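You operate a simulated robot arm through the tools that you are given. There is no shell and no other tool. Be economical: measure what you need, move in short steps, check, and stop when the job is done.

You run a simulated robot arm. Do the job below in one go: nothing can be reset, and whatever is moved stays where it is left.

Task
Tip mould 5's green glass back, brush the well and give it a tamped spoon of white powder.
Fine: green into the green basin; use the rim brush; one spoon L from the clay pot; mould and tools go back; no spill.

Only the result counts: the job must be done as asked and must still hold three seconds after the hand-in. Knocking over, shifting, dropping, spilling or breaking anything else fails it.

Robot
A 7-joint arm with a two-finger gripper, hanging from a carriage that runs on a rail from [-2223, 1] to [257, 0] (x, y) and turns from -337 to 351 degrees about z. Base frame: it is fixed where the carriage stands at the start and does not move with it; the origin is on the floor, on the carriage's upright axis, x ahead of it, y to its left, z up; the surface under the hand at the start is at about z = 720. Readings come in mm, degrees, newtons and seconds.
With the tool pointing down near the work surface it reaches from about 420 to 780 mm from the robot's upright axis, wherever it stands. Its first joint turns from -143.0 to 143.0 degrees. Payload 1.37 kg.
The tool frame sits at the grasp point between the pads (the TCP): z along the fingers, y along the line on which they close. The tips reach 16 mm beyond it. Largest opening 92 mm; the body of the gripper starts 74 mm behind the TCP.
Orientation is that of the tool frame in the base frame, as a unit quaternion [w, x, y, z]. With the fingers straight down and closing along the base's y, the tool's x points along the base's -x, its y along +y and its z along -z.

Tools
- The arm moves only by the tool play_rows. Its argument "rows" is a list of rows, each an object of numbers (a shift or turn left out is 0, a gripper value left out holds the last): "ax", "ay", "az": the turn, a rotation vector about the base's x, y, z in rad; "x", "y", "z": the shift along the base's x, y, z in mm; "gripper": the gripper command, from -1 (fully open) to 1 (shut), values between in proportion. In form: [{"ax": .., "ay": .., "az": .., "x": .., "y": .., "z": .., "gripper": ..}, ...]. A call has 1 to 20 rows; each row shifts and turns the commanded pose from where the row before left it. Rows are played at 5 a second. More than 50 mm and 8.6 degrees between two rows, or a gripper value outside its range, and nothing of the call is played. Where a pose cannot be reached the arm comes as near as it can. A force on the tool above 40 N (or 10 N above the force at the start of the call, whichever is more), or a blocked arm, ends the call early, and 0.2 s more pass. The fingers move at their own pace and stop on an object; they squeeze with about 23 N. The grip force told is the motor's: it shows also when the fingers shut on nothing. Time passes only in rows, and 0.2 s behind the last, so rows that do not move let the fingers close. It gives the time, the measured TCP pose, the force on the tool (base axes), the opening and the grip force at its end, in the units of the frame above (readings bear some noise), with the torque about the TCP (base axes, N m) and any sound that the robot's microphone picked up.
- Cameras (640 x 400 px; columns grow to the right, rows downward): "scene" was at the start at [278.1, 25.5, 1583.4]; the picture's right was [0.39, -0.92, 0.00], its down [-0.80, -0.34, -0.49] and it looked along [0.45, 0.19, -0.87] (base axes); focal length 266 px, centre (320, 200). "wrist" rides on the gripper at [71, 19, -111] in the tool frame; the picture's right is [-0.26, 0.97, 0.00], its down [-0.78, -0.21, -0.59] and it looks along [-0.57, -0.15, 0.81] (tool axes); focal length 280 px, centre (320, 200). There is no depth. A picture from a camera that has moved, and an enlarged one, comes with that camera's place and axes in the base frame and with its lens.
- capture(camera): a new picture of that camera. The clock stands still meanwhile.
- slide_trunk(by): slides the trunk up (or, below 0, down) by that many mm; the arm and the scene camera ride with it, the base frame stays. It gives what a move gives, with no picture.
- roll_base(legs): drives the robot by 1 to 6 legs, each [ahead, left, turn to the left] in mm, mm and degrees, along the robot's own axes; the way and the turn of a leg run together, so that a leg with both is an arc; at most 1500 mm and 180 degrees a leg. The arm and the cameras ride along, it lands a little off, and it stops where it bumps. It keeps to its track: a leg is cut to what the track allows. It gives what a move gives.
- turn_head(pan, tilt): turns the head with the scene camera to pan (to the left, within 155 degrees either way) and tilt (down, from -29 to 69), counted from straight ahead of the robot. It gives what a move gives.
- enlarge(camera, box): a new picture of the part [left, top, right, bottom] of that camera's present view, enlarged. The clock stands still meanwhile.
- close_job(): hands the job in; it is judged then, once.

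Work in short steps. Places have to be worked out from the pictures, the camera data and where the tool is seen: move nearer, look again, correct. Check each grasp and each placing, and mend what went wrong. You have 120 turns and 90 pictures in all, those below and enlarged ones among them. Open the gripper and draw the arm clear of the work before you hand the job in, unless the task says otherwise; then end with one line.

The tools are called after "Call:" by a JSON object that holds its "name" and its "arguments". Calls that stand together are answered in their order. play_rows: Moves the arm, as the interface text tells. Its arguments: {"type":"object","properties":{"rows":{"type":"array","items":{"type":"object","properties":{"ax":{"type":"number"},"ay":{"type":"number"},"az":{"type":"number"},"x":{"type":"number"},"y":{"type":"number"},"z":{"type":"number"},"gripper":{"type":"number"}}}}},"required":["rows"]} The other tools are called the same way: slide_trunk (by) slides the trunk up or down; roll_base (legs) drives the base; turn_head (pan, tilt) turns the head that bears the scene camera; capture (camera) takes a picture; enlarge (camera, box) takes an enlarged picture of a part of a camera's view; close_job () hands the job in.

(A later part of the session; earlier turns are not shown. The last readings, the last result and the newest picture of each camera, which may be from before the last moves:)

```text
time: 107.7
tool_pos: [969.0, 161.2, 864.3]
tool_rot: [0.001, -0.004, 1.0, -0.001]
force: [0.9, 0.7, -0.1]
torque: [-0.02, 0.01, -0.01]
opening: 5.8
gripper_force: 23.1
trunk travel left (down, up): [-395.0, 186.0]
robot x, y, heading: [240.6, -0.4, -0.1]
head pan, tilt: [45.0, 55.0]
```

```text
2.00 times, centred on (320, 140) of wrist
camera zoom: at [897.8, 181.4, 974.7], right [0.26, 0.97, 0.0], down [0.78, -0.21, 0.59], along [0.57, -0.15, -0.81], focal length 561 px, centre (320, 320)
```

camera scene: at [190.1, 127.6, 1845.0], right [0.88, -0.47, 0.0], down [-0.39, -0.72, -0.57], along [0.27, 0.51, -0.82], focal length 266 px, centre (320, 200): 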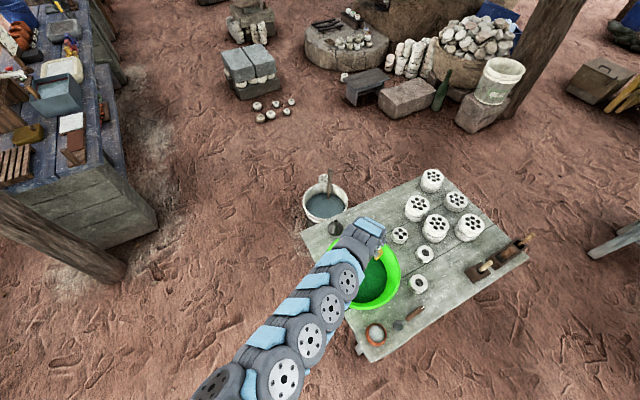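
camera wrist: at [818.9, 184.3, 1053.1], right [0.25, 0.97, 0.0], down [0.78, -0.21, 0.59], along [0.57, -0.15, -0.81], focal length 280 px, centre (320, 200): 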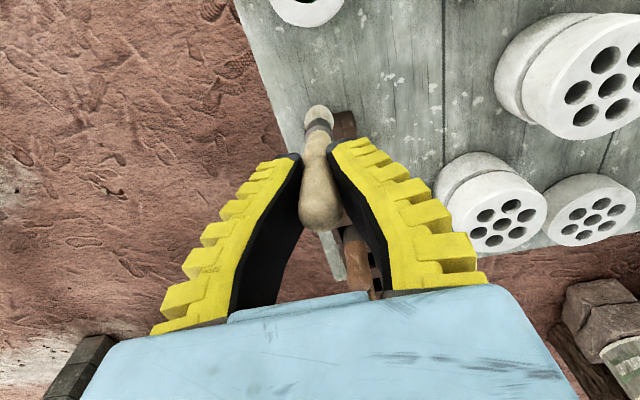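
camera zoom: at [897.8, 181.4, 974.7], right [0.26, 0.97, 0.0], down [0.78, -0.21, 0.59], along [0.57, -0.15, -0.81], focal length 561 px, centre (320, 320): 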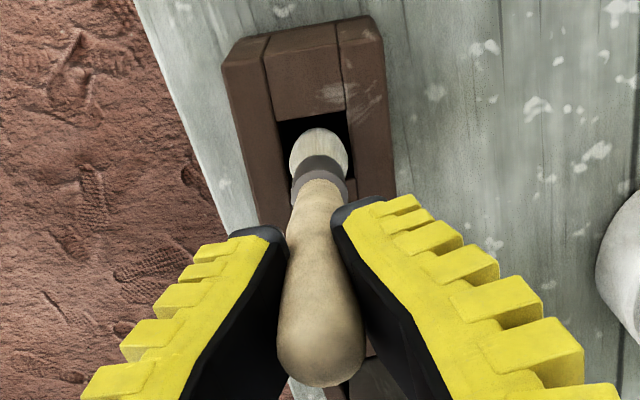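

Entering the slot cleanly; seat it and release.

Call:
{"name": "play_rows", "arguments": {"rows": [{"z": -12}, {"z": -10}, {"z": -8}, {"z": -3}]}}

```text
time: 108.7
tool_pos: [968.3, 162.2, 831.7]
tool_rot: [0.001, -0.003, 1.0, 0.0]
force: [-2.7, -0.9, 7.9]
torque: [0.01, 0.36, -0.01]
opening: 5.9
gripper_force: 23.2
trunk travel left (down, up): [-395.0, 186.0]
robot x, y, heading: [242.0, -0.8, -0.3]
head pan, tilt: [45.0, 55.0]
```

Seated. Release, rise, raise the trunk and roll back toward the spoon.

Call:
{"name": "play_rows", "arguments": {"rows": [{"gripper": 0.2}, {"gripper": -0.3}, {"gripper": -1}, {"z": 30}, {"z": 40}, {"z": 30}]}}

Call:
{"name": "slide_trunk", "arguments": {"by": 80}}

Call:
{"name": "roll_base", "arguments": {"legs": [[-250, 0, 0]]}}

Call:
{"name": "play_rows", "arguments": {"rows": [{"z": -20, "x": -10}, {"z": -40, "x": -10}, {"z": -40, "x": -10}, {"z": -40, "x": -10}]}}

Call:
{"name": "capture", "arguments": {"camera": "wrist"}}

```text
time: 110.1
tool_pos: [966.0, 159.3, 928.5]
tool_rot: [0.001, -0.003, 1.0, -0.001]
force: [0.6, 0.6, 0.5]
torque: [-0.01, 0.01, 0.02]
opening: 91.8
gripper_force: 0.0
trunk travel left (down, up): [-395.0, 186.0]
robot x, y, heading: [242.9, -2.3, -0.5]
head pan, tilt: [45.0, 55.0]
```

```text
time: 111.3
tool_pos: [966.4, 161.8, 1009.4]
tool_rot: [0.001, -0.003, 1.0, -0.001]
force: [0.0, -0.3, 0.1]
torque: [0.02, 0.04, 0.02]
opening: 91.8
gripper_force: 0.0
trunk travel left (down, up): [-475.0, 106.0]
robot x, y, heading: [239.9, 0.7, -0.3]
head pan, tilt: [45.0, 55.0]
```

```text
time: 113.1
tool_pos: [722.1, 160.1, 1009.5]
tool_rot: [0.001, -0.002, 1.0, -0.001]
force: [0.1, 0.1, 0.2]
torque: [-0.01, -0.01, -0.03]
opening: 91.9
gripper_force: 0.0
trunk travel left (down, up): [-475.0, 106.0]
robot x, y, heading: [-3.3, -0.3, -0.5]
head pan, tilt: [45.0, 55.0]
```

```text
time: 114.1
tool_pos: [681.2, 158.9, 868.0]
tool_rot: [0.0, -0.003, 1.0, 0.0]
force: [0.3, -0.5, -1.0]
torque: [-0.02, 0.0, -0.06]
opening: 91.9
gripper_force: 0.1
trunk travel left (down, up): [-475.0, 106.0]
robot x, y, heading: [-0.6, 2.7, -0.5]
head pan, tilt: [45.0, 55.0]
```

```text
21 pictures are left
camera wrist: at [611.1, 178.9, 978.7], right [0.26, 0.97, 0.0], down [0.78, -0.21, 0.59], along [0.57, -0.15, -0.81], focal length 280 px, centre (320, 200)
```

wrist: 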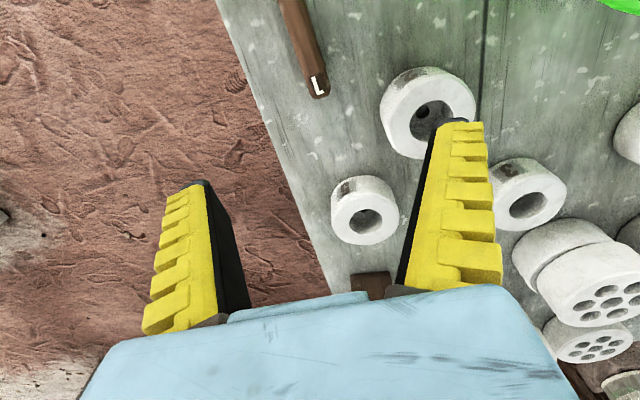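

Spoon handle axis runs from (677,161) to (613,156). Descend to grasp it at x≈645.

Call:
{"name": "play_rows", "arguments": {"rows": [{"x": -12, "z": -30, "az": 0.04}, {"x": -12, "z": -30, "az": 0.038}, {"x": -12, "z": -30}, {"z": -25}]}}

Call:
{"name": "capture", "arguments": {"camera": "wrist"}}

```text
time: 115.1
tool_pos: [646.3, 159.2, 755.3]
tool_rot: [0.001, -0.043, 0.999, 0.0]
force: [0.0, 0.2, 0.2]
torque: [-0.06, 0.01, -0.04]
opening: 91.9
gripper_force: 0.1
trunk travel left (down, up): [-475.0, 106.0]
robot x, y, heading: [-1.8, -2.9, -0.5]
head pan, tilt: [45.0, 55.0]
```

```text
20 pictures are left
camera wrist: at [573.2, 175.3, 865.0], right [0.18, 0.98, 0.0], down [0.79, -0.14, 0.59], along [0.58, -0.11, -0.81], focal length 280 px, centre (320, 200)
```

wrist: 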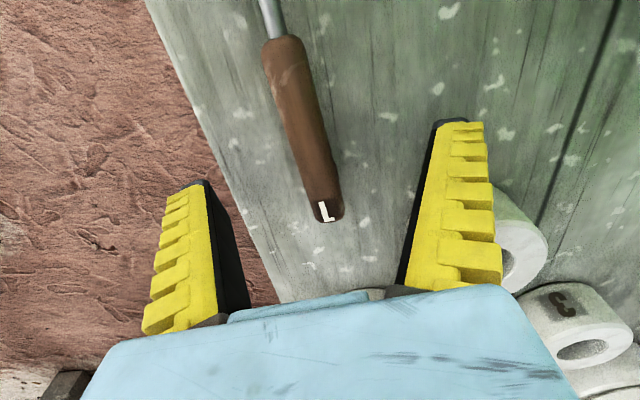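

Call:
{"name": "play_rows", "arguments": {"rows": [{"z": -10, "y": -1}, {"z": -8}, {"gripper": 0.5}, {"gripper": 1}, {"gripper": 1}]}}

Call:
{"name": "play_rows", "arguments": {"rows": [{"z": 10}, {"z": 20}, {"z": 30}, {"z": 30}]}}

Call:
{"name": "capture", "arguments": {"camera": "wrist"}}

```text
time: 116.3
tool_pos: [647.1, 158.8, 737.1]
tool_rot: [0.002, -0.042, 0.999, -0.001]
force: [-2.4, -1.4, 8.4]
torque: [-0.03, 0.23, -0.09]
opening: 12.6
gripper_force: 23.0
trunk travel left (down, up): [-475.0, 106.0]
robot x, y, heading: [-3.2, -5.2, -0.6]
head pan, tilt: [45.0, 55.0]
```

```text
time: 117.3
tool_pos: [645.5, 158.9, 826.1]
tool_rot: [0.001, -0.041, 0.999, -0.001]
force: [0.1, -0.9, -0.3]
torque: [0.0, -0.01, -0.01]
opening: 9.4
gripper_force: 23.0
trunk travel left (down, up): [-475.0, 106.0]
robot x, y, heading: [-3.5, -0.0, -0.3]
head pan, tilt: [45.0, 55.0]
```

```text
19 pictures are left
camera wrist: at [572.0, 173.8, 936.4], right [0.18, 0.98, 0.0], down [0.79, -0.14, 0.59], along [0.58, -0.11, -0.81], focal length 280 px, centre (320, 200)
```

wrist: 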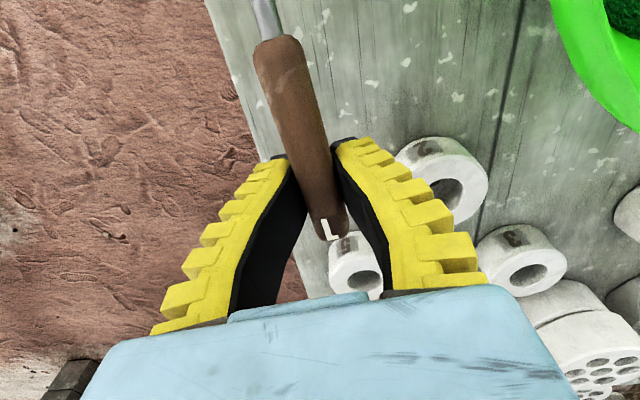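

Spoon held level. To see bowl and pot from the scene camera I'll rotate the carriage right 35° and bring the hand back, so the camera looks from the side.

Call:
{"name": "play_rows", "arguments": {"rows": [{"z": 30}, {"z": 30}, {"x": 10}]}}

Call:
{"name": "roll_base", "arguments": {"legs": [[-100, 0, 0], [0, 0, -35]]}}

Call:
{"name": "play_rows", "arguments": {"rows": [{"y": 44, "x": 2, "az": 0.068}, {"y": 44, "x": 2, "az": 0.068}, {"y": 44, "x": 2, "az": 0.068}, {"y": 44, "x": 2, "az": 0.068}, {"y": 44, "x": 3, "az": 0.068}, {"y": 44, "x": 3, "az": 0.068}, {"y": 44, "x": 3, "az": 0.068}, {"y": 44, "x": 3, "az": 0.068}, {"y": 44, "x": 3, "az": 0.067}]}}

Call:
{"name": "turn_head", "arguments": {"pan": 70, "tilt": 60}}

Call:
{"name": "capture", "arguments": {"camera": "scene"}}

```text
time: 118.1
tool_pos: [653.6, 157.6, 885.9]
tool_rot: [0.0, -0.042, 0.999, -0.001]
force: [-0.6, -0.6, -0.1]
torque: [0.08, -0.04, 0.02]
opening: 9.4
gripper_force: 23.2
trunk travel left (down, up): [-475.0, 106.0]
robot x, y, heading: [-7.4, -1.4, -0.2]
head pan, tilt: [45.0, 55.0]
```

```text
time: 120.9
tool_pos: [525.9, -247.9, 886.1]
tool_rot: [0.0, 0.26, 0.966, -0.001]
force: [-0.6, 0.8, -0.3]
torque: [0.01, -0.01, 0.01]
opening: 9.2
gripper_force: 23.2
trunk travel left (down, up): [-475.0, 106.0]
robot x, y, heading: [-109.0, -0.3, -35.2]
head pan, tilt: [45.0, 55.0]
```

```text
time: 122.9
tool_pos: [551.1, 147.6, 885.2]
tool_rot: [0.0, -0.043, 0.999, -0.002]
force: [0.2, -0.8, -1.0]
torque: [0.1, -0.03, -0.01]
opening: 9.4
gripper_force: 22.8
trunk travel left (down, up): [-475.0, 106.0]
robot x, y, heading: [-105.5, 1.8, -35.4]
head pan, tilt: [45.0, 55.0]
```

```text
time: 123.8
tool_pos: [552.5, 146.5, 885.7]
tool_rot: [0.0, -0.042, 0.999, -0.001]
force: [-0.5, -0.8, 0.2]
torque: [0.05, -0.02, -0.03]
opening: 9.4
gripper_force: 22.9
trunk travel left (down, up): [-475.0, 106.0]
robot x, y, heading: [-104.8, -1.6, -35.6]
head pan, tilt: [70.0, 60.0]
```

```text
18 pictures are left
camera scene: at [127.8, -89.5, 1734.0], right [0.57, -0.82, 0.0], down [-0.71, -0.49, -0.5], along [0.41, 0.28, -0.87], focal length 266 px, centre (320, 200)
```

scene: 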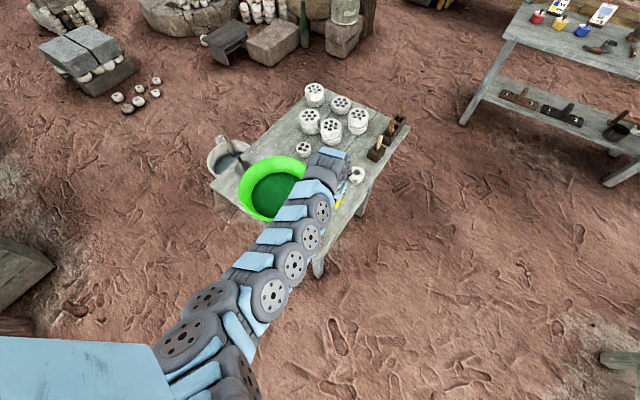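

The arm still hides the pot. I instead shift the carriage 100 back so the wrist camera looks down on the pot.

Call:
{"name": "roll_base", "arguments": {"legs": [[-82, -57, 0]]}}

Call:
{"name": "capture", "arguments": {"camera": "wrist"}}

```text
time: 124.9
tool_pos: [453.8, 147.2, 884.5]
tool_rot: [0.0, -0.042, 0.999, -0.001]
force: [-0.2, -0.7, -0.3]
torque: [-0.02, -0.02, 0.01]
opening: 9.5
gripper_force: 22.5
trunk travel left (down, up): [-475.0, 106.0]
robot x, y, heading: [-203.3, 6.4, -35.3]
head pan, tilt: [70.0, 60.0]
```

```text
17 pictures are left
camera wrist: at [380.9, 161.5, 996.4], right [0.18, 0.98, 0.0], down [0.79, -0.14, 0.59], along [0.58, -0.11, -0.81], focal length 280 px, centre (320, 200)
```

wrist: 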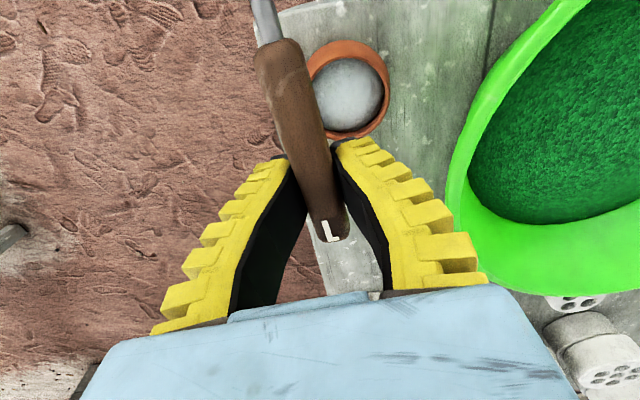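

Pot centre ≈(450,172). Lower the hand 80 to get its rim height by parallax.

Call:
{"name": "play_rows", "arguments": {"rows": [{"z": -40}, {"z": -40}]}}

Call:
{"name": "enlarge", "arguments": {"camera": "wrist", "box": [240, 0, 440, 200]}}

```text
time: 125.5
tool_pos: [455.7, 149.8, 807.5]
tool_rot: [0.0, -0.044, 0.999, 0.0]
force: [0.9, 0.8, -0.6]
torque: [-0.02, -0.02, -0.01]
opening: 9.5
gripper_force: 23.2
trunk travel left (down, up): [-475.0, 106.0]
robot x, y, heading: [-209.8, 2.8, -35.2]
head pan, tilt: [70.0, 60.0]
```

```text
2.00 times, centred on (340, 100) of wrist
camera zoom: at [382.0, 164.0, 917.8], right [0.18, 0.98, 0.0], down [0.79, -0.14, 0.59], along [0.58, -0.1, -0.81], focal length 561 px, centre (280, 400)
```

zoom: 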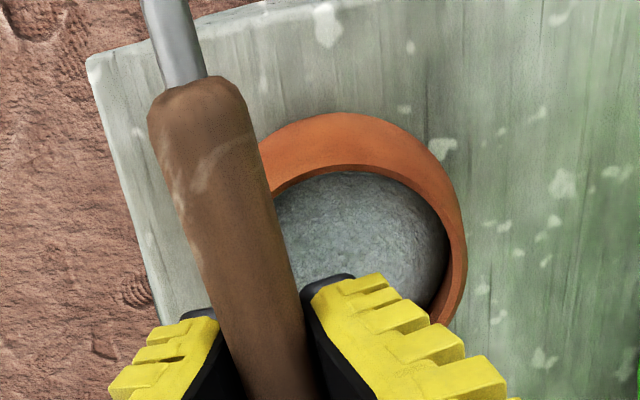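

Pot mouth centre ≈(448,170), rim z≈768. Raise, move above and pitch the spoon down by 0.9 rad.

Call:
{"name": "play_rows", "arguments": {"rows": [{"z": 40}, {"z": 45}, {"x": 15, "y": 8, "z": 10}, {"x": 15, "y": 8, "ay": -0.1}, {"x": 19, "y": 7, "ay": -0.1}, {"ay": -0.1}, {"ay": -0.1}, {"ay": -0.1}, {"ay": -0.1}, {"ay": -0.1}, {"ay": -0.1}, {"ay": -0.1}]}}

Call:
{"name": "capture", "arguments": {"camera": "scene"}}

```text
time: 128.1
tool_pos: [501.3, 170.7, 901.1]
tool_rot: [0.435, -0.038, 0.899, -0.018]
force: [0.3, 0.4, 0.3]
torque: [-0.02, 0.03, -0.03]
opening: 9.5
gripper_force: 23.1
trunk travel left (down, up): [-475.0, 106.0]
robot x, y, heading: [-203.5, -0.1, -35.5]
head pan, tilt: [70.0, 60.0]
```

```text
15 pictures are left
camera scene: at [28.3, -89.6, 1734.0], right [0.57, -0.82, 0.0], down [-0.71, -0.49, -0.5], along [0.41, 0.28, -0.87], focal length 266 px, centre (320, 200)
```

scene: 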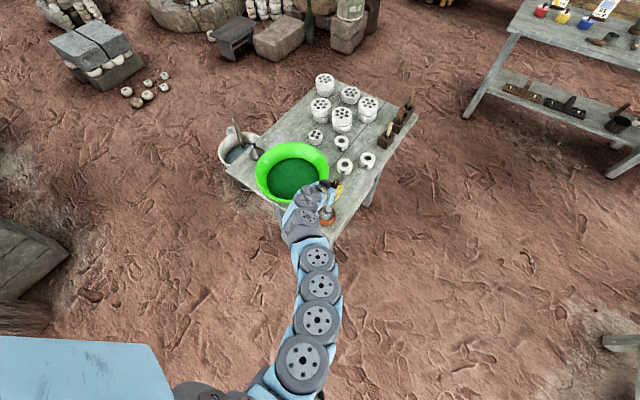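

Now the pot and spoon are visible from the scene camera; enlarge.

Call:
{"name": "enlarge", "arguments": {"camera": "scene", "box": [300, 165, 370, 245]}}

```text
5.00 times, centred on (335, 205) of scene
camera zoom: at [28.3, -89.6, 1734.0], right [0.57, -0.82, 0.0], down [-0.71, -0.49, -0.5], along [0.41, 0.28, -0.87], focal length 1330 px, centre (245, 175)
```

zoom: 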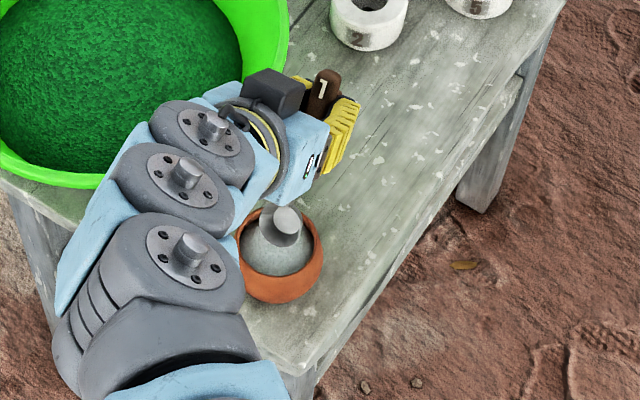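

Cup is centred over the pot within ~4 mm. Shift +3.5/+3 and descend 50, watching force.

Call:
{"name": "play_rows", "arguments": {"rows": [{"x": 3.5, "y": 3, "z": -10}, {"z": -15}, {"z": -15}, {"z": -10}]}}

Call:
{"name": "enlarge", "arguments": {"camera": "scene", "box": [310, 180, 360, 240]}}

```text
time: 129.1
tool_pos: [506.7, 172.3, 849.7]
tool_rot: [0.435, -0.037, 0.899, -0.02]
force: [0.4, -0.3, -0.4]
torque: [-0.01, -0.02, 0.0]
opening: 9.0
gripper_force: 23.0
trunk travel left (down, up): [-475.0, 106.0]
robot x, y, heading: [-202.9, 2.5, -35.5]
head pan, tilt: [70.0, 60.0]
```

```text
6.67 times, centred on (335, 210) of scene
camera zoom: at [28.3, -89.5, 1734.0], right [0.57, -0.82, 0.0], down [-0.71, -0.49, -0.5], along [0.41, 0.28, -0.87], focal length 1773 px, centre (220, 133)
```

zoom: 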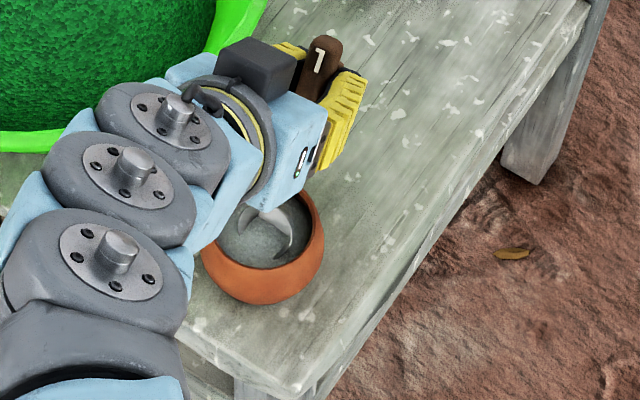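

The cup is dipping into the powder. Go 17 deeper and slightly forward.

Call:
{"name": "play_rows", "arguments": {"rows": [{"z": -6}, {"z": -6}, {"z": -5}, {"x": -3}]}}

Call:
{"name": "enlarge", "arguments": {"camera": "scene", "box": [310, 180, 360, 240]}}

```text
time: 130.1
tool_pos: [502.8, 174.6, 833.0]
tool_rot: [0.435, -0.039, 0.9, -0.017]
force: [0.6, 0.1, 0.1]
torque: [-0.01, -0.01, 0.0]
opening: 9.2
gripper_force: 23.2
trunk travel left (down, up): [-475.0, 106.0]
robot x, y, heading: [-201.5, 1.3, -35.4]
head pan, tilt: [70.0, 60.0]
```

```text
6.67 times, centred on (335, 210) of scene
camera zoom: at [28.2, -89.2, 1733.9], right [0.57, -0.82, 0.0], down [-0.71, -0.49, -0.5], along [0.41, 0.28, -0.87], focal length 1773 px, centre (220, 133)
```

zoom: 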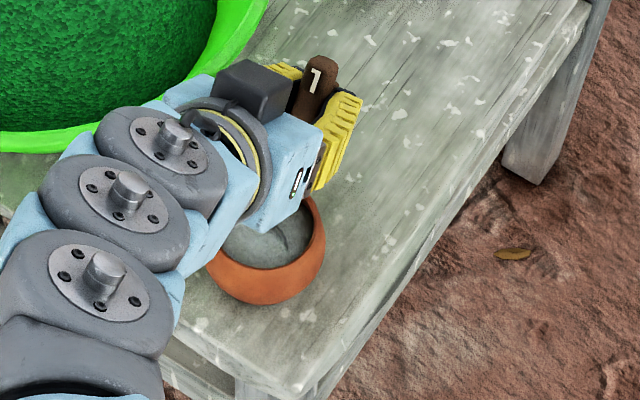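

Cup is submerged. Level it while lifting out.

Call:
{"name": "play_rows", "arguments": {"rows": [{"x": 6, "z": -2, "ay": 0.09}, {"x": 6, "z": -2, "ay": 0.09}, {"x": 6, "z": -2, "ay": 0.09}, {"x": 6, "z": -2, "ay": 0.09}, {"x": 6, "z": -2, "ay": 0.09}, {"x": 4, "z": -1, "ay": 0.09}, {"x": 3, "z": 0, "ay": 0.09}, {"x": 2, "z": 2, "ay": 0.09}, {"x": 1, "z": 4, "ay": 0.09}, {"x": 1, "z": 8, "ay": 0.09}, {"z": 15}, {"z": 20}, {"z": 20}]}}

Call:
{"name": "enlarge", "arguments": {"camera": "scene", "box": [295, 165, 365, 245]}}

```text
time: 132.9
tool_pos: [517.2, 157.5, 888.5]
tool_rot: [0.068, -0.042, 0.997, -0.004]
force: [-0.1, -0.1, -0.8]
torque: [-0.01, -0.02, 0.01]
opening: 8.9
gripper_force: 22.9
out of reach, approached as far as the arm can: row 8, 9, 10
trunk travel left (down, up): [-475.0, 106.0]
robot x, y, heading: [-199.0, 3.5, -35.5]
head pan, tilt: [70.0, 60.0]
```

```text
5.00 times, centred on (330, 205) of scene
camera zoom: at [28.3, -89.3, 1733.9], right [0.57, -0.82, 0.0], down [-0.71, -0.49, -0.5], along [0.41, 0.28, -0.87], focal length 1330 px, centre (270, 175)
```

zoom: 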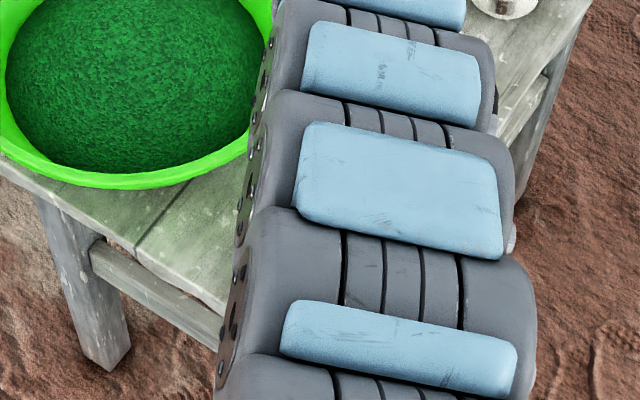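

Out of reach clipped the end, but the spoon is out of the pot. Raise a little and finish levelling it.

Call:
{"name": "play_rows", "arguments": {"rows": [{"z": 15}, {"z": 15, "ay": 0.04}, {"ay": 0.05}, {"ay": 0.046}]}}

Call:
{"name": "roll_base", "arguments": {"legs": [[303, 212, 0]]}}

Call:
{"name": "capture", "arguments": {"camera": "scene"}}

```text
time: 133.9
tool_pos: [518.1, 157.1, 918.3]
tool_rot: [0.0, -0.041, 0.999, 0.0]
force: [0.3, 0.3, -1.4]
torque: [0.06, -0.03, 0.01]
opening: 9.1
gripper_force: 23.0
trunk travel left (down, up): [-475.0, 106.0]
robot x, y, heading: [-206.0, -2.8, -35.3]
head pan, tilt: [70.0, 60.0]
```

```text
time: 136.3
tool_pos: [893.5, 159.5, 917.6]
tool_rot: [0.001, -0.044, 0.999, -0.001]
force: [-0.2, 1.1, -0.5]
torque: [0.03, -0.01, 0.02]
opening: 8.8
gripper_force: 23.1
trunk travel left (down, up): [-475.0, 106.0]
robot x, y, heading: [169.3, -0.7, -35.4]
head pan, tilt: [70.0, 60.0]
```

```text
10 pictures are left
camera scene: at [403.6, -89.0, 1733.9], right [0.57, -0.82, 0.0], down [-0.71, -0.49, -0.5], along [0.41, 0.28, -0.87], focal length 266 px, centre (320, 200)
```

scene: 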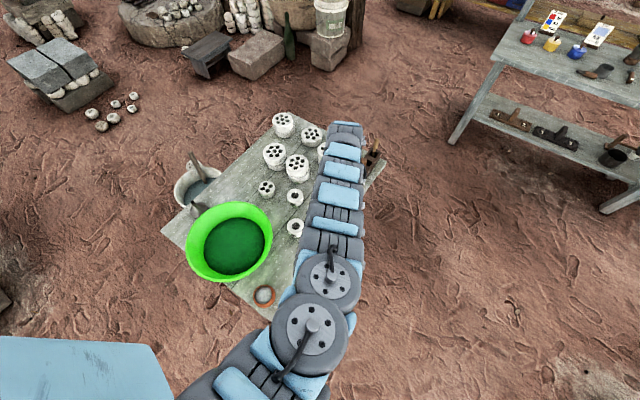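

Now trunk up 50 and carriage 40 ahead, then bring the cup above mould 5 and pitch to 0.6 rad.

Call:
{"name": "slide_trunk", "arguments": {"by": 50}}

Call:
{"name": "roll_base", "arguments": {"legs": [[33, 23, 0]]}}

Call:
{"name": "play_rows", "arguments": {"rows": [{"x": -6, "y": 8, "z": -30}, {"x": -6, "y": 8, "z": -30}, {"x": -6, "y": 6, "z": -30}, {"ay": -0.1, "z": -4}, {"ay": -0.1, "z": -4}, {"ay": -0.1, "z": -4}, {"ay": -0.1, "z": -4}]}}

```text
time: 137.2
tool_pos: [893.5, 158.9, 968.2]
tool_rot: [0.0, -0.043, 0.999, -0.001]
force: [0.2, -0.1, -1.4]
torque: [0.0, -0.04, -0.03]
opening: 8.9
gripper_force: 22.8
trunk travel left (down, up): [-525.0, 56.0]
robot x, y, heading: [173.8, -2.6, -35.3]
head pan, tilt: [70.0, 60.0]
```

```text
time: 138.1
tool_pos: [932.6, 159.4, 968.1]
tool_rot: [0.0, -0.043, 0.999, -0.001]
force: [0.7, -0.1, -1.2]
torque: [-0.01, -0.01, 0.01]
opening: 9.2
gripper_force: 23.1
trunk travel left (down, up): [-525.0, 56.0]
robot x, y, heading: [211.9, 0.9, -35.3]
head pan, tilt: [70.0, 60.0]
```

```text
time: 139.7
tool_pos: [905.8, 175.7, 878.1]
tool_rot: [0.199, -0.042, 0.979, -0.01]
force: [0.7, 0.2, 0.4]
torque: [0.02, 0.06, 0.01]
opening: 9.1
gripper_force: 22.7
out of reach, approached as far as the arm can: row 2, 3
trunk travel left (down, up): [-525.0, 56.0]
robot x, y, heading: [214.5, 0.5, -35.2]
head pan, tilt: [70.0, 60.0]
```

Call:
{"name": "play_rows", "arguments": {"rows": [{"ay": -0.1, "y": 3, "z": -12}, {"ay": -0.1, "y": 2, "z": -13}]}}

Call:
{"name": "enlarge", "arguments": {"camera": "scene", "box": [270, 130, 390, 250]}}

```text
time: 140.3
tool_pos: [907.2, 179.2, 852.9]
tool_rot: [0.296, -0.04, 0.954, -0.013]
force: [-0.4, 0.3, 0.0]
torque: [0.01, 0.01, 0.02]
opening: 9.0
gripper_force: 23.2
trunk travel left (down, up): [-525.0, 56.0]
robot x, y, heading: [210.4, 2.1, -35.2]
head pan, tilt: [70.0, 60.0]
```

```text
3.33 times, centred on (330, 190) of scene
camera zoom: at [443.3, -89.1, 1784.0], right [0.57, -0.82, 0.0], down [-0.71, -0.49, -0.5], along [0.41, 0.28, -0.87], focal length 886 px, centre (287, 233)
```

zoom: 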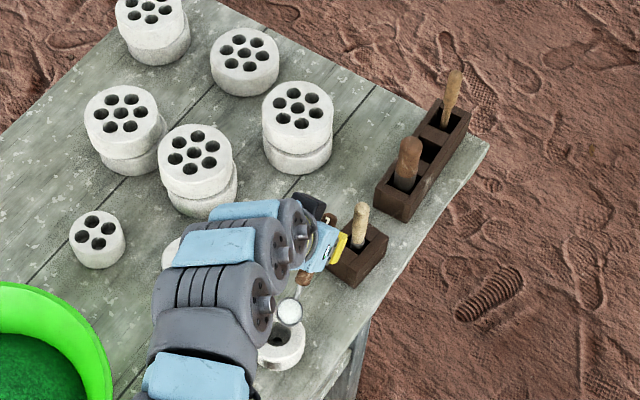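

Cup holds white powder and is over mould 5 as computed. Continue pitching while keeping the front lip over the well (to 1.2 rad).

Call:
{"name": "play_rows", "arguments": {"rows": [{"x": -8.9, "y": 1, "z": 3.9, "ay": -0.1}, {"x": -8.9, "y": 1, "z": 3.9, "ay": -0.1}, {"x": -8.9, "z": 3.9, "ay": -0.1}, {"x": -10, "z": 6.3, "ay": -0.1}, {"x": -10, "z": 6.3, "ay": -0.1}, {"x": -10, "z": 6.3, "ay": -0.1}]}}

Call:
{"name": "enlarge", "arguments": {"camera": "scene", "box": [290, 180, 350, 240]}}

```text
time: 141.7
tool_pos: [849.9, 181.9, 883.8]
tool_rot: [0.565, -0.034, 0.824, -0.025]
force: [0.1, 0.1, 0.5]
torque: [-0.01, 0.0, 0.0]
opening: 9.2
gripper_force: 23.1
trunk travel left (down, up): [-525.0, 56.0]
robot x, y, heading: [214.3, 1.7, -35.0]
head pan, tilt: [70.0, 60.0]
```

```text
6.67 times, centred on (320, 210) of scene
camera zoom: at [443.3, -89.1, 1783.9], right [0.57, -0.82, 0.0], down [-0.71, -0.49, -0.5], along [0.41, 0.28, -0.87], focal length 1773 px, centre (320, 133)
```

zoom: 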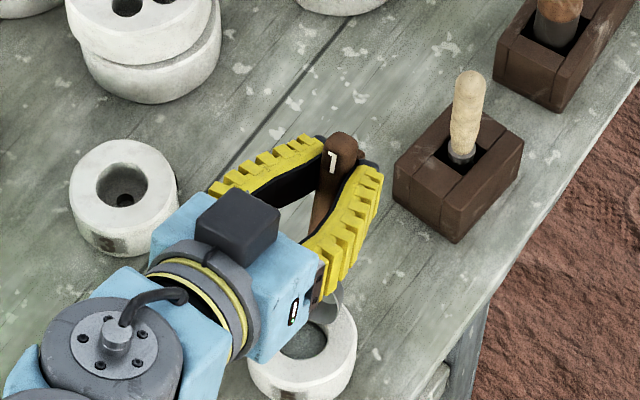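

The spoon follows the tool yaw, so the cup sits ~7–10 mm too far in −y. Shift y +7.5, then pitch on to 1.8 and hold for the pour.

Call:
{"name": "play_rows", "arguments": {"rows": [{"y": 4}, {"y": 3.5}]}}

Call:
{"name": "enlarge", "arguments": {"camera": "scene", "box": [305, 205, 335, 240]}}

```text
time: 142.3
tool_pos: [849.7, 189.5, 883.4]
tool_rot: [0.564, -0.036, 0.825, -0.025]
force: [-0.3, -0.2, -0.3]
torque: [0.0, 0.0, 0.0]
opening: 9.0
gripper_force: 22.9
trunk travel left (down, up): [-525.0, 56.0]
robot x, y, heading: [210.2, 0.3, -35.3]
head pan, tilt: [70.0, 60.0]
```

```text
11.43 times, centred on (320, 222) of scene
camera zoom: at [443.3, -89.1, 1784.0], right [0.57, -0.82, 0.0], down [-0.71, -0.49, -0.5], along [0.41, 0.28, -0.87], focal length 3040 px, centre (320, -57)
```

zoom: 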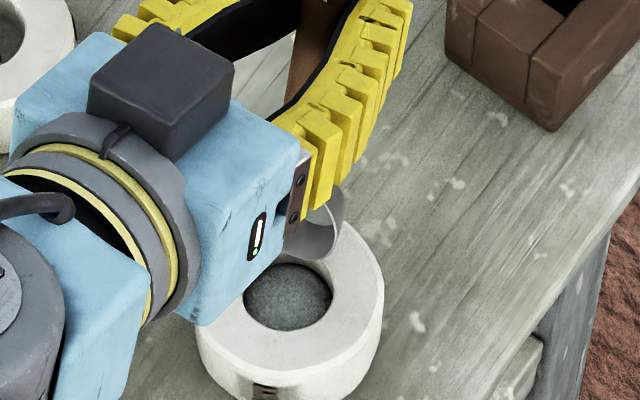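

The well already shows speckled powder (the hole is covered). Tilt further to empty the cup fully over the well.

Call:
{"name": "play_rows", "arguments": {"rows": [{"x": -11.3, "z": 3.6, "ay": -0.1}, {"x": -11.3, "z": 3.6, "ay": -0.1}, {"x": -11.8, "z": 1.3, "ay": -0.1}, {"x": -11.8, "z": 1.3, "ay": -0.1}, {"x": -11.8, "z": -1, "ay": -0.1}, {"x": -11.8, "z": -1, "ay": -0.1}, {}, {}, {}, {}, {}, {}]}}

```text
time: 144.9
tool_pos: [779.9, 189.3, 899.0]
tool_rot: [0.783, -0.027, 0.621, -0.034]
force: [-0.6, -0.2, -0.3]
torque: [0.04, 0.04, 0.04]
opening: 9.2
gripper_force: 23.3
out of reach, approached as far as the arm can: row 6
trunk travel left (down, up): [-525.0, 56.0]
robot x, y, heading: [214.8, 3.0, -35.3]
head pan, tilt: [70.0, 60.0]
```

Rise and roll back to the spoon's resting place, still tilted, then level it.

Call:
{"name": "play_rows", "arguments": {"rows": [{"z": 15}, {"z": 20}]}}

Call:
{"name": "roll_base", "arguments": {"legs": [[-172, -121, 0]]}}

Call:
{"name": "play_rows", "arguments": {"rows": [{"x": 5, "ay": 0.1}, {"x": 5, "ay": 0.1}, {"x": 5, "ay": 0.1}, {"x": 5, "ay": 0.1}, {"x": 5, "ay": 0.1}, {"x": 5, "ay": 0.1}, {"x": 5, "ay": 0.1}, {"x": 5, "ay": 0.1}, {"x": 5, "ay": 0.1}, {"x": 5, "y": -3, "ay": 0.1}, {"x": 5, "y": -3, "ay": 0.1}, {"x": 5, "y": -3, "ay": 0.1}, {"x": 5, "y": -3, "ay": 0.1}, {"x": 5, "y": -3, "ay": 0.1}, {"x": 5, "y": -3, "ay": 0.1}, {"x": 5, "y": -3, "ay": 0.1}, {"y": -3, "ay": 0.1}, {"y": -3, "ay": 0.1}]}}

```text
time: 145.5
tool_pos: [779.0, 189.3, 932.9]
tool_rot: [0.783, -0.027, 0.621, -0.034]
force: [-0.3, 1.1, -0.2]
torque: [0.04, 0.04, -0.08]
opening: 9.2
gripper_force: 22.7
trunk travel left (down, up): [-525.0, 56.0]
robot x, y, heading: [211.9, -4.1, -35.1]
head pan, tilt: [70.0, 60.0]
```

```text
time: 147.2
tool_pos: [568.0, 189.0, 933.7]
tool_rot: [0.782, -0.027, 0.622, -0.033]
force: [-0.1, -0.6, -0.1]
torque: [0.01, 0.01, 0.0]
opening: 9.2
gripper_force: 23.1
trunk travel left (down, up): [-525.0, 56.0]
robot x, y, heading: [-3.2, -1.7, -35.3]
head pan, tilt: [70.0, 60.0]
```

```text
time: 151.0
tool_pos: [647.2, 162.8, 934.0]
tool_rot: [-0.002, -0.044, 0.999, 0.0]
force: [0.5, -0.2, -0.3]
torque: [-0.07, -0.02, 0.02]
opening: 9.2
gripper_force: 23.1
trunk travel left (down, up): [-525.0, 56.0]
robot x, y, heading: [1.4, -3.9, -34.9]
head pan, tilt: [70.0, 60.0]
```

Level over its place. Lower trunk 50 and set the spoon down at (647,159).

Call:
{"name": "slide_trunk", "arguments": {"by": -50}}

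Call:
{"name": "play_rows", "arguments": {"rows": [{"y": -4, "z": -40}, {"z": -40}, {"z": -35}, {"z": -15}, {"z": -9}]}}

Call:
{"name": "play_rows", "arguments": {"rows": [{"z": -4}, {"z": -3}]}}

```text
time: 151.9
tool_pos: [648.3, 162.6, 884.5]
tool_rot: [0.0, -0.042, 0.999, 0.0]
force: [-0.1, 1.2, 0.0]
torque: [0.02, -0.02, 0.0]
opening: 9.1
gripper_force: 22.7
trunk travel left (down, up): [-475.0, 106.0]
robot x, y, heading: [0.7, 0.1, -35.5]
head pan, tilt: [70.0, 60.0]
```

```text
time: 153.1
tool_pos: [642.1, 155.7, 759.8]
tool_rot: [0.0, -0.042, 0.999, 0.0]
force: [0.7, 0.0, 0.2]
torque: [0.02, -0.04, 0.04]
opening: 9.2
gripper_force: 22.6
out of reach, approached as far as the arm can: row 4, 5
trunk travel left (down, up): [-475.0, 106.0]
robot x, y, heading: [-0.2, 3.4, -35.0]
head pan, tilt: [70.0, 60.0]
```

```text
time: 153.7
tool_pos: [641.2, 155.1, 757.3]
tool_rot: [0.001, -0.042, 0.999, 0.0]
force: [0.4, -0.2, -0.8]
torque: [0.0, -0.01, -0.04]
opening: 9.2
gripper_force: 23.1
out of reach, approached as far as the arm can: row 2
trunk travel left (down, up): [-475.0, 106.0]
robot x, y, heading: [-0.6, -1.2, -35.3]
head pan, tilt: [70.0, 60.0]
```

Reach-limited; go up a bit, re-centre, then lower by the trunk.

Call:
{"name": "play_rows", "arguments": {"rows": [{"z": 20}, {"x": 6, "y": 3.5, "z": 10}]}}

Call:
{"name": "slide_trunk", "arguments": {"by": -42}}

```text
time: 154.3
tool_pos: [649.9, 157.6, 784.6]
tool_rot: [0.0, -0.043, 0.999, -0.001]
force: [-0.2, 0.3, -0.6]
torque: [0.02, -0.02, 0.0]
opening: 9.2
gripper_force: 22.9
trunk travel left (down, up): [-475.0, 106.0]
robot x, y, heading: [0.4, -0.8, -35.1]
head pan, tilt: [70.0, 60.0]
```

```text
time: 155.1
tool_pos: [649.1, 159.2, 743.8]
tool_rot: [-0.001, -0.043, 0.999, 0.001]
force: [-0.8, -0.1, -1.0]
torque: [0.0, -0.01, 0.0]
opening: 9.2
gripper_force: 22.9
trunk travel left (down, up): [-433.0, 148.0]
robot x, y, heading: [-1.2, 1.7, -35.3]
head pan, tilt: [70.0, 60.0]
```

Call:
{"name": "play_rows", "arguments": {"rows": [{"x": -2, "z": -3}, {"z": -3}, {"z": -2}]}}

```text
time: 155.9
tool_pos: [649.6, 158.7, 737.5]
tool_rot: [0.002, -0.042, 0.999, 0.0]
force: [-3.7, -4.5, 24.4]
torque: [-0.02, 0.05, -0.03]
opening: 23.6
gripper_force: 23.3
trunk travel left (down, up): [-433.0, 148.0]
robot x, y, heading: [3.7, 0.8, -35.2]
head pan, tilt: [70.0, 60.0]
```

The spoon is on the table; release, rise, and check it.

Call:
{"name": "play_rows", "arguments": {"rows": [{"z": 2}, {"gripper": 0}, {"gripper": -1}, {"z": 25}, {"z": 40}, {"z": 40}, {"z": 40}]}}

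Call:
{"name": "capture", "arguments": {"camera": "wrist"}}

```text
time: 157.5
tool_pos: [649.0, 157.4, 882.7]
tool_rot: [-0.002, -0.042, 0.999, 0.0]
force: [-0.4, -0.2, -0.9]
torque: [0.01, 0.01, -0.02]
opening: 91.8
gripper_force: 0.1
trunk travel left (down, up): [-433.0, 148.0]
robot x, y, heading: [-0.9, 1.9, -35.2]
head pan, tilt: [70.0, 60.0]
```

```text
6 pictures are left
camera wrist: at [576.8, 171.9, 993.8], right [0.18, 0.98, 0.0], down [0.8, -0.14, 0.59], along [0.58, -0.11, -0.81], focal length 280 px, centre (320, 200)
```

wrist: 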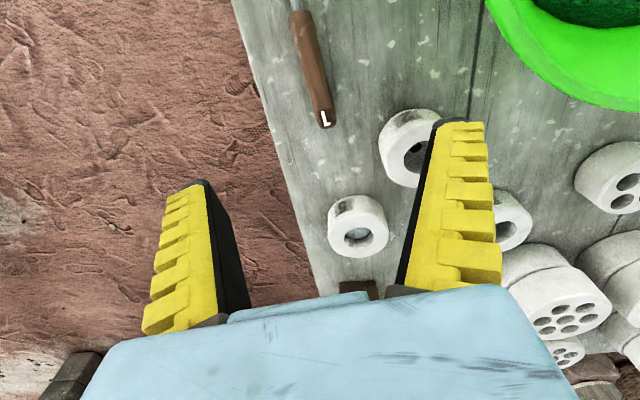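

Spoon is back and mould 5 holds white powder. Next the tamper (dark tool at ≈(1088,160), top z≈849) – needs a forward-tilted hand. Reposition carriage and trunk.

Call:
{"name": "play_rows", "arguments": {"rows": [{"z": 30, "az": -0.043, "x": 5}, {"z": 30, "az": -0.043, "x": 10}, {"z": 20, "x": 10}]}}

Call:
{"name": "roll_base", "arguments": {"legs": [[209, 147, 0]]}}

Call:
{"name": "slide_trunk", "arguments": {"by": -60}}

Call:
{"name": "play_rows", "arguments": {"rows": [{"x": 10, "z": 20, "ay": -0.06}, {"x": 15, "z": 15, "ay": -0.06}, {"x": 15, "z": 15, "ay": -0.06}, {"x": 15, "ay": -0.06}, {"x": 15, "ay": -0.06}]}}

```text
time: 158.3
tool_pos: [674.5, 159.1, 962.6]
tool_rot: [0.001, -0.001, 1.0, 0.001]
force: [-1.0, 0.0, -0.3]
torque: [0.03, -0.03, -0.03]
opening: 92.0
gripper_force: 0.1
trunk travel left (down, up): [-433.0, 148.0]
robot x, y, heading: [-1.0, -0.7, -35.2]
head pan, tilt: [70.0, 60.0]
```

```text
time: 160.2
tool_pos: [922.0, 159.0, 962.3]
tool_rot: [0.0, 0.0, 1.0, 0.0]
force: [0.3, 0.4, -0.9]
torque: [0.03, 0.01, -0.02]
opening: 92.0
gripper_force: 0.1
trunk travel left (down, up): [-433.0, 148.0]
robot x, y, heading: [249.5, 1.5, -35.7]
head pan, tilt: [70.0, 60.0]
```

```text
time: 161.2
tool_pos: [921.7, 157.9, 903.5]
tool_rot: [0.0, 0.0, 1.0, 0.0]
force: [-0.5, 0.0, -0.3]
torque: [-0.01, -0.04, 0.04]
opening: 92.1
gripper_force: 0.1
trunk travel left (down, up): [-373.0, 208.0]
robot x, y, heading: [251.0, 1.8, -35.3]
head pan, tilt: [70.0, 60.0]
```

```text
time: 162.3
tool_pos: [992.5, 158.0, 952.6]
tool_rot: [0.15, 0.001, 0.989, 0.0]
force: [0.2, 0.8, -0.2]
torque: [-0.01, 0.01, 0.0]
opening: 92.1
gripper_force: 0.1
trunk travel left (down, up): [-373.0, 208.0]
robot x, y, heading: [249.2, 3.2, -35.4]
head pan, tilt: [70.0, 60.0]
```

Call:
{"name": "play_rows", "arguments": {"rows": [{"x": 19, "ay": -0.06}, {"x": 19, "ay": -0.06}, {"x": 19, "ay": -0.06}, {"x": 18, "ay": -0.06, "z": -5}, {"x": 18, "ay": -0.06, "z": -10}, {"z": -10}]}}

Call:
{"name": "capture", "arguments": {"camera": "wrist"}}

```text
time: 163.8
tool_pos: [1086.3, 158.0, 928.0]
tool_rot: [0.296, 0.001, 0.955, 0.0]
force: [0.1, 0.4, 0.7]
torque: [-0.03, 0.0, 0.02]
opening: 91.8
gripper_force: 0.0
trunk travel left (down, up): [-373.0, 208.0]
robot x, y, heading: [251.0, 0.4, -35.3]
head pan, tilt: [70.0, 60.0]
```

```text
5 pictures are left
camera wrist: at [965.0, 177.8, 979.5], right [0.22, 0.96, 0.15], down [0.31, -0.21, 0.93], along [0.93, -0.15, -0.34], focal length 280 px, centre (320, 200)
```

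wrist: 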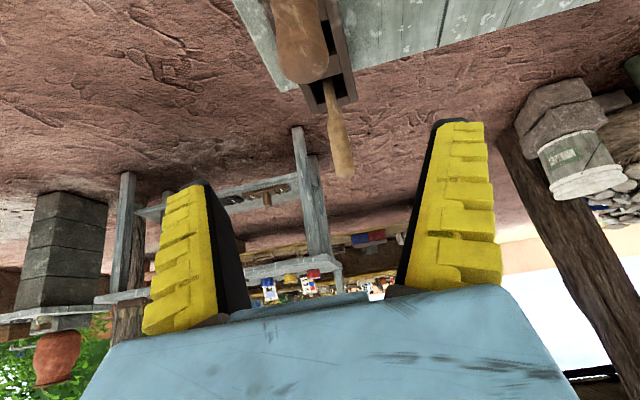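

Hand reaches over the tamper; lower by the trunk so reach is unaffected, then grip.

Call:
{"name": "play_rows", "arguments": {"rows": [{"x": 3, "y": 1}]}}

Call:
{"name": "slide_trunk", "arguments": {"by": -101}}

Call:
{"name": "play_rows", "arguments": {"rows": [{"gripper": 0.3}, {"gripper": 1}, {"gripper": 1}, {"gripper": 1}]}}

```text
time: 164.2
tool_pos: [1088.5, 157.1, 929.0]
tool_rot: [0.296, 0.001, 0.955, -0.001]
force: [0.2, 0.9, -1.0]
torque: [0.01, -0.01, -0.01]
opening: 92.0
gripper_force: 0.1
trunk travel left (down, up): [-373.0, 208.0]
robot x, y, heading: [250.0, -2.0, -35.2]
head pan, tilt: [70.0, 60.0]
```

```text
time: 165.5
tool_pos: [1089.3, 158.9, 828.3]
tool_rot: [0.296, 0.001, 0.955, 0.0]
force: [-0.2, -0.3, 0.4]
torque: [-0.02, 0.0, -0.02]
opening: 91.8
gripper_force: 0.0
trunk travel left (down, up): [-272.0, 309.0]
robot x, y, heading: [247.6, -1.6, -35.2]
head pan, tilt: [70.0, 60.0]
```

```text
time: 166.5
tool_pos: [1089.6, 157.8, 828.6]
tool_rot: [0.297, 0.0, 0.955, 0.001]
force: [-2.8, 1.0, 6.8]
torque: [0.05, 0.39, -0.03]
opening: 22.6
gripper_force: 22.8
trunk travel left (down, up): [-272.0, 309.0]
robot x, y, heading: [247.5, -4.1, -35.1]
head pan, tilt: [70.0, 60.0]
```

Gripped (22.6 mm). Lift with the trunk and look.

Call:
{"name": "slide_trunk", "arguments": {"by": 95}}

Call:
{"name": "enlarge", "arguments": {"camera": "scene", "box": [300, 100, 400, 200]}}

```text
time: 167.8
tool_pos: [1089.1, 157.9, 921.9]
tool_rot: [0.295, 0.001, 0.955, 0.0]
force: [0.7, -0.5, -0.6]
torque: [0.01, -0.02, 0.0]
opening: 18.9
gripper_force: 22.9
trunk travel left (down, up): [-367.0, 214.0]
robot x, y, heading: [250.1, -2.4, -35.3]
head pan, tilt: [70.0, 60.0]
```

```text
4.00 times, centred on (350, 150) of scene
camera zoom: at [481.0, -89.2, 1625.9], right [0.57, -0.82, 0.0], down [-0.71, -0.49, -0.5], along [0.41, 0.28, -0.87], focal length 1064 px, centre (200, 400)
```

zoom: 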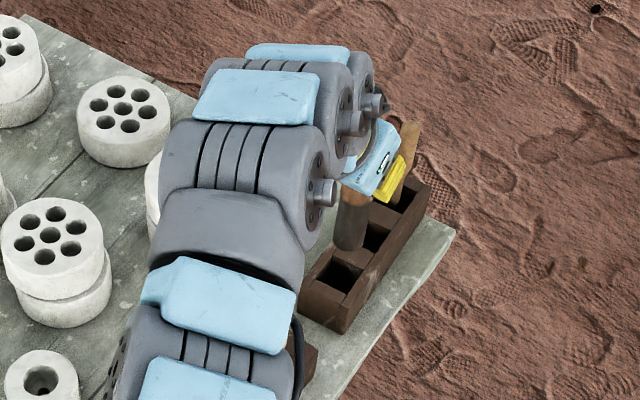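

It's a solid tamper. Move it out sideways past the brush rack, roll back 285 and come over mould 5.

Call:
{"name": "play_rows", "arguments": {"rows": [{"y": -35}, {"y": -35}, {"y": -30}]}}

Call:
{"name": "roll_base", "arguments": {"legs": [[-233, -164, 0]]}}

Call:
{"name": "play_rows", "arguments": {"rows": [{"y": 40}, {"y": 40}, {"y": 39}]}}

```text
time: 168.6
tool_pos: [1086.3, 57.6, 922.3]
tool_rot: [0.296, 0.001, 0.955, -0.001]
force: [0.5, 1.0, -1.2]
torque: [0.01, 0.0, -0.02]
opening: 18.9
gripper_force: 23.5
trunk travel left (down, up): [-367.0, 214.0]
robot x, y, heading: [247.4, 0.4, -35.0]
head pan, tilt: [70.0, 60.0]
```

```text
time: 170.6
tool_pos: [800.1, 59.0, 922.2]
tool_rot: [0.296, 0.0, 0.955, 0.0]
force: [0.0, -0.7, -1.6]
torque: [0.0, 0.01, 0.04]
opening: 18.4
gripper_force: 23.0
trunk travel left (down, up): [-367.0, 214.0]
robot x, y, heading: [-35.7, 3.3, -35.2]
head pan, tilt: [70.0, 60.0]
```

```text
time: 171.4
tool_pos: [798.7, 177.3, 922.6]
tool_rot: [0.296, -0.001, 0.955, 0.001]
force: [-0.3, -0.6, -1.8]
torque: [0.08, -0.02, 0.03]
opening: 18.5
gripper_force: 23.2
trunk travel left (down, up): [-367.0, 214.0]
robot x, y, heading: [-36.1, -1.3, -35.2]
head pan, tilt: [70.0, 60.0]
```

Call:
{"name": "play_rows", "arguments": {"rows": [{"x": 5}]}}

Call:
{"name": "slide_trunk", "arguments": {"by": -42}}

Call:
{"name": "enlarge", "arguments": {"camera": "wrist", "box": [220, 0, 400, 150]}}

```text
time: 171.8
tool_pos: [804.8, 178.4, 922.5]
tool_rot: [0.295, 0.0, 0.956, 0.0]
force: [1.3, 1.1, -1.1]
torque: [-0.01, -0.01, -0.01]
opening: 18.5
gripper_force: 23.1
trunk travel left (down, up): [-367.0, 214.0]
robot x, y, heading: [-37.2, -4.5, -35.2]
head pan, tilt: [70.0, 60.0]
```

```text
time: 172.6
tool_pos: [804.5, 178.8, 879.6]
tool_rot: [0.296, 0.001, 0.955, 0.0]
force: [-0.2, 0.2, -1.5]
torque: [0.02, 0.03, -0.01]
opening: 18.6
gripper_force: 23.1
trunk travel left (down, up): [-325.0, 256.0]
robot x, y, heading: [-39.3, -0.7, -35.4]
head pan, tilt: [70.0, 60.0]
```

```text
2.67 times, centred on (310, 75) of wrist
camera zoom: at [684.2, 198.4, 932.1], right [0.22, 0.97, 0.15], down [0.31, -0.21, 0.93], along [0.93, -0.15, -0.35], focal length 748 px, centre (347, 533)
```

zoom: 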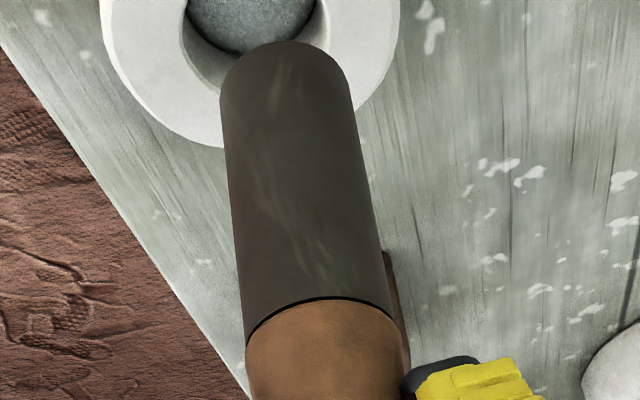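

Tamper is upright, bottom z≈781, diameter ≈29 in a ≈34 well; it sits ~4.5 mm too far +y and ~1.5 short in x. Correct and lower to just above the rim, then recheck.

Call:
{"name": "play_rows", "arguments": {"rows": [{"x": 1.5, "y": -4.5}, {"z": -8}, {"z": -8}]}}

Call:
{"name": "enlarge", "arguments": {"camera": "wrist", "box": [220, 0, 400, 150]}}

```text
time: 173.4
tool_pos: [806.9, 173.9, 865.2]
tool_rot: [0.296, 0.001, 0.955, 0.0]
force: [0.5, -0.2, -1.1]
torque: [0.01, -0.02, -0.01]
opening: 18.7
gripper_force: 22.8
trunk travel left (down, up): [-325.0, 256.0]
robot x, y, heading: [-35.3, -0.5, -35.1]
head pan, tilt: [70.0, 60.0]
```

```text
2.67 times, centred on (310, 75) of wrist
camera zoom: at [685.5, 193.8, 915.6], right [0.22, 0.96, 0.15], down [0.31, -0.21, 0.93], along [0.93, -0.15, -0.34], focal length 748 px, centre (347, 533)
```

zoom: 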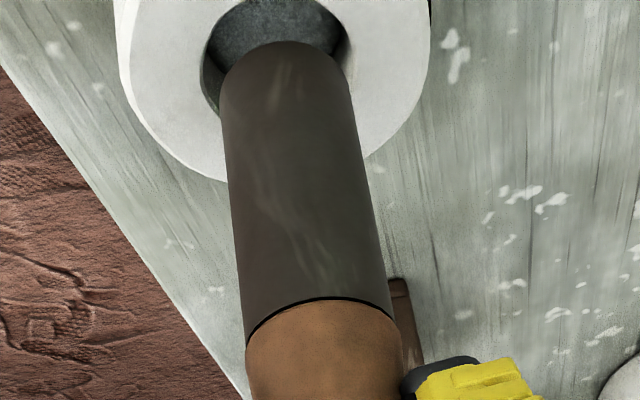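

Well aligned (<1 mm). Lower into the well and press gently.

Call:
{"name": "play_rows", "arguments": {"rows": [{"z": -4}, {"z": -4}, {"z": -4}, {"z": -3}]}}

Call:
{"name": "play_rows", "arguments": {"rows": [{"z": -3}, {"z": -3}]}}

```text
time: 174.4
tool_pos: [809.2, 173.9, 852.0]
tool_rot: [0.297, 0.0, 0.955, 0.001]
force: [-3.3, -2.8, 21.6]
torque: [-0.05, 0.01, -0.02]
opening: 25.7
gripper_force: 22.4
trunk travel left (down, up): [-325.0, 256.0]
robot x, y, heading: [-38.5, 0.3, -35.3]
head pan, tilt: [70.0, 60.0]
```

```text
time: 175.0
tool_pos: [808.2, 175.6, 843.9]
tool_rot: [0.297, 0.0, 0.955, 0.0]
force: [-4.3, -1.6, 22.1]
torque: [-0.05, 0.1, 0.02]
opening: 24.9
gripper_force: 23.1
trunk travel left (down, up): [-325.0, 256.0]
robot x, y, heading: [-37.2, 1.5, -35.2]
head pan, tilt: [70.0, 60.0]
```

Call:
{"name": "capture", "arguments": {"camera": "wrist"}}

```text
1 pictures are left
camera wrist: at [687.4, 194.8, 896.5], right [0.22, 0.97, 0.15], down [0.31, -0.21, 0.93], along [0.93, -0.15, -0.34], focal length 280 px, centre (320, 200)
```

wrist: 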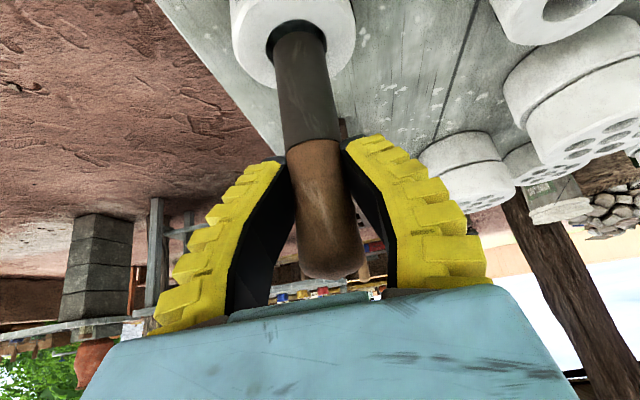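

The tamper seems caught on the far (+x) rim edge. Raise 5, shift x −2.5 and y −1.2, and probe down again.

Call:
{"name": "play_rows", "arguments": {"rows": [{"z": 6}, {"x": -2.5, "y": -1.2}, {"z": -3}]}}

Call:
{"name": "play_rows", "arguments": {"rows": [{"z": -3}]}}

Call:
{"name": "play_rows", "arguments": {"rows": [{"z": -3}]}}

```text
time: 175.8
tool_pos: [802.6, 173.0, 846.2]
tool_rot: [0.295, 0.001, 0.956, 0.0]
force: [-0.1, 0.7, -1.0]
torque: [-0.04, -0.01, 0.02]
opening: 18.8
gripper_force: 23.1
trunk travel left (down, up): [-325.0, 256.0]
robot x, y, heading: [-35.7, 5.2, -35.4]
head pan, tilt: [70.0, 60.0]
```

```text
time: 176.2
tool_pos: [803.3, 172.1, 843.3]
tool_rot: [0.295, 0.0, 0.956, 0.0]
force: [0.1, -0.1, -1.4]
torque: [0.0, 0.01, -0.02]
opening: 18.8
gripper_force: 22.9
trunk travel left (down, up): [-325.0, 256.0]
robot x, y, heading: [-35.8, 0.6, -35.1]
head pan, tilt: [70.0, 60.0]
```

```text
time: 176.6
tool_pos: [802.6, 172.0, 838.4]
tool_rot: [0.296, 0.0, 0.955, 0.0]
force: [-0.5, 0.3, -0.6]
torque: [-0.01, 0.05, 0.02]
opening: 18.7
gripper_force: 22.6
trunk travel left (down, up): [-325.0, 256.0]
robot x, y, heading: [-36.2, -0.8, -35.1]
head pan, tilt: [70.0, 60.0]
```

No force now: it slid inside the well. Continue down to press the powder.

Call:
{"name": "play_rows", "arguments": {"rows": [{"z": -3}]}}

Call:
{"name": "play_rows", "arguments": {"rows": [{"z": -3}]}}

```text
time: 177.0
tool_pos: [802.2, 171.8, 837.4]
tool_rot: [0.296, 0.0, 0.955, 0.0]
force: [1.4, 0.9, -1.2]
torque: [0.0, 0.05, 0.01]
opening: 18.6
gripper_force: 22.6
trunk travel left (down, up): [-325.0, 256.0]
robot x, y, heading: [-35.4, 0.2, -35.1]
head pan, tilt: [70.0, 60.0]
```

```text
time: 177.4
tool_pos: [804.2, 173.4, 834.8]
tool_rot: [0.296, -0.001, 0.955, 0.0]
force: [-0.4, 0.3, -1.8]
torque: [0.01, 0.05, 0.0]
opening: 18.8
gripper_force: 23.4
trunk travel left (down, up): [-325.0, 256.0]
robot x, y, heading: [-38.2, -3.1, -35.2]
head pan, tilt: [70.0, 60.0]
```

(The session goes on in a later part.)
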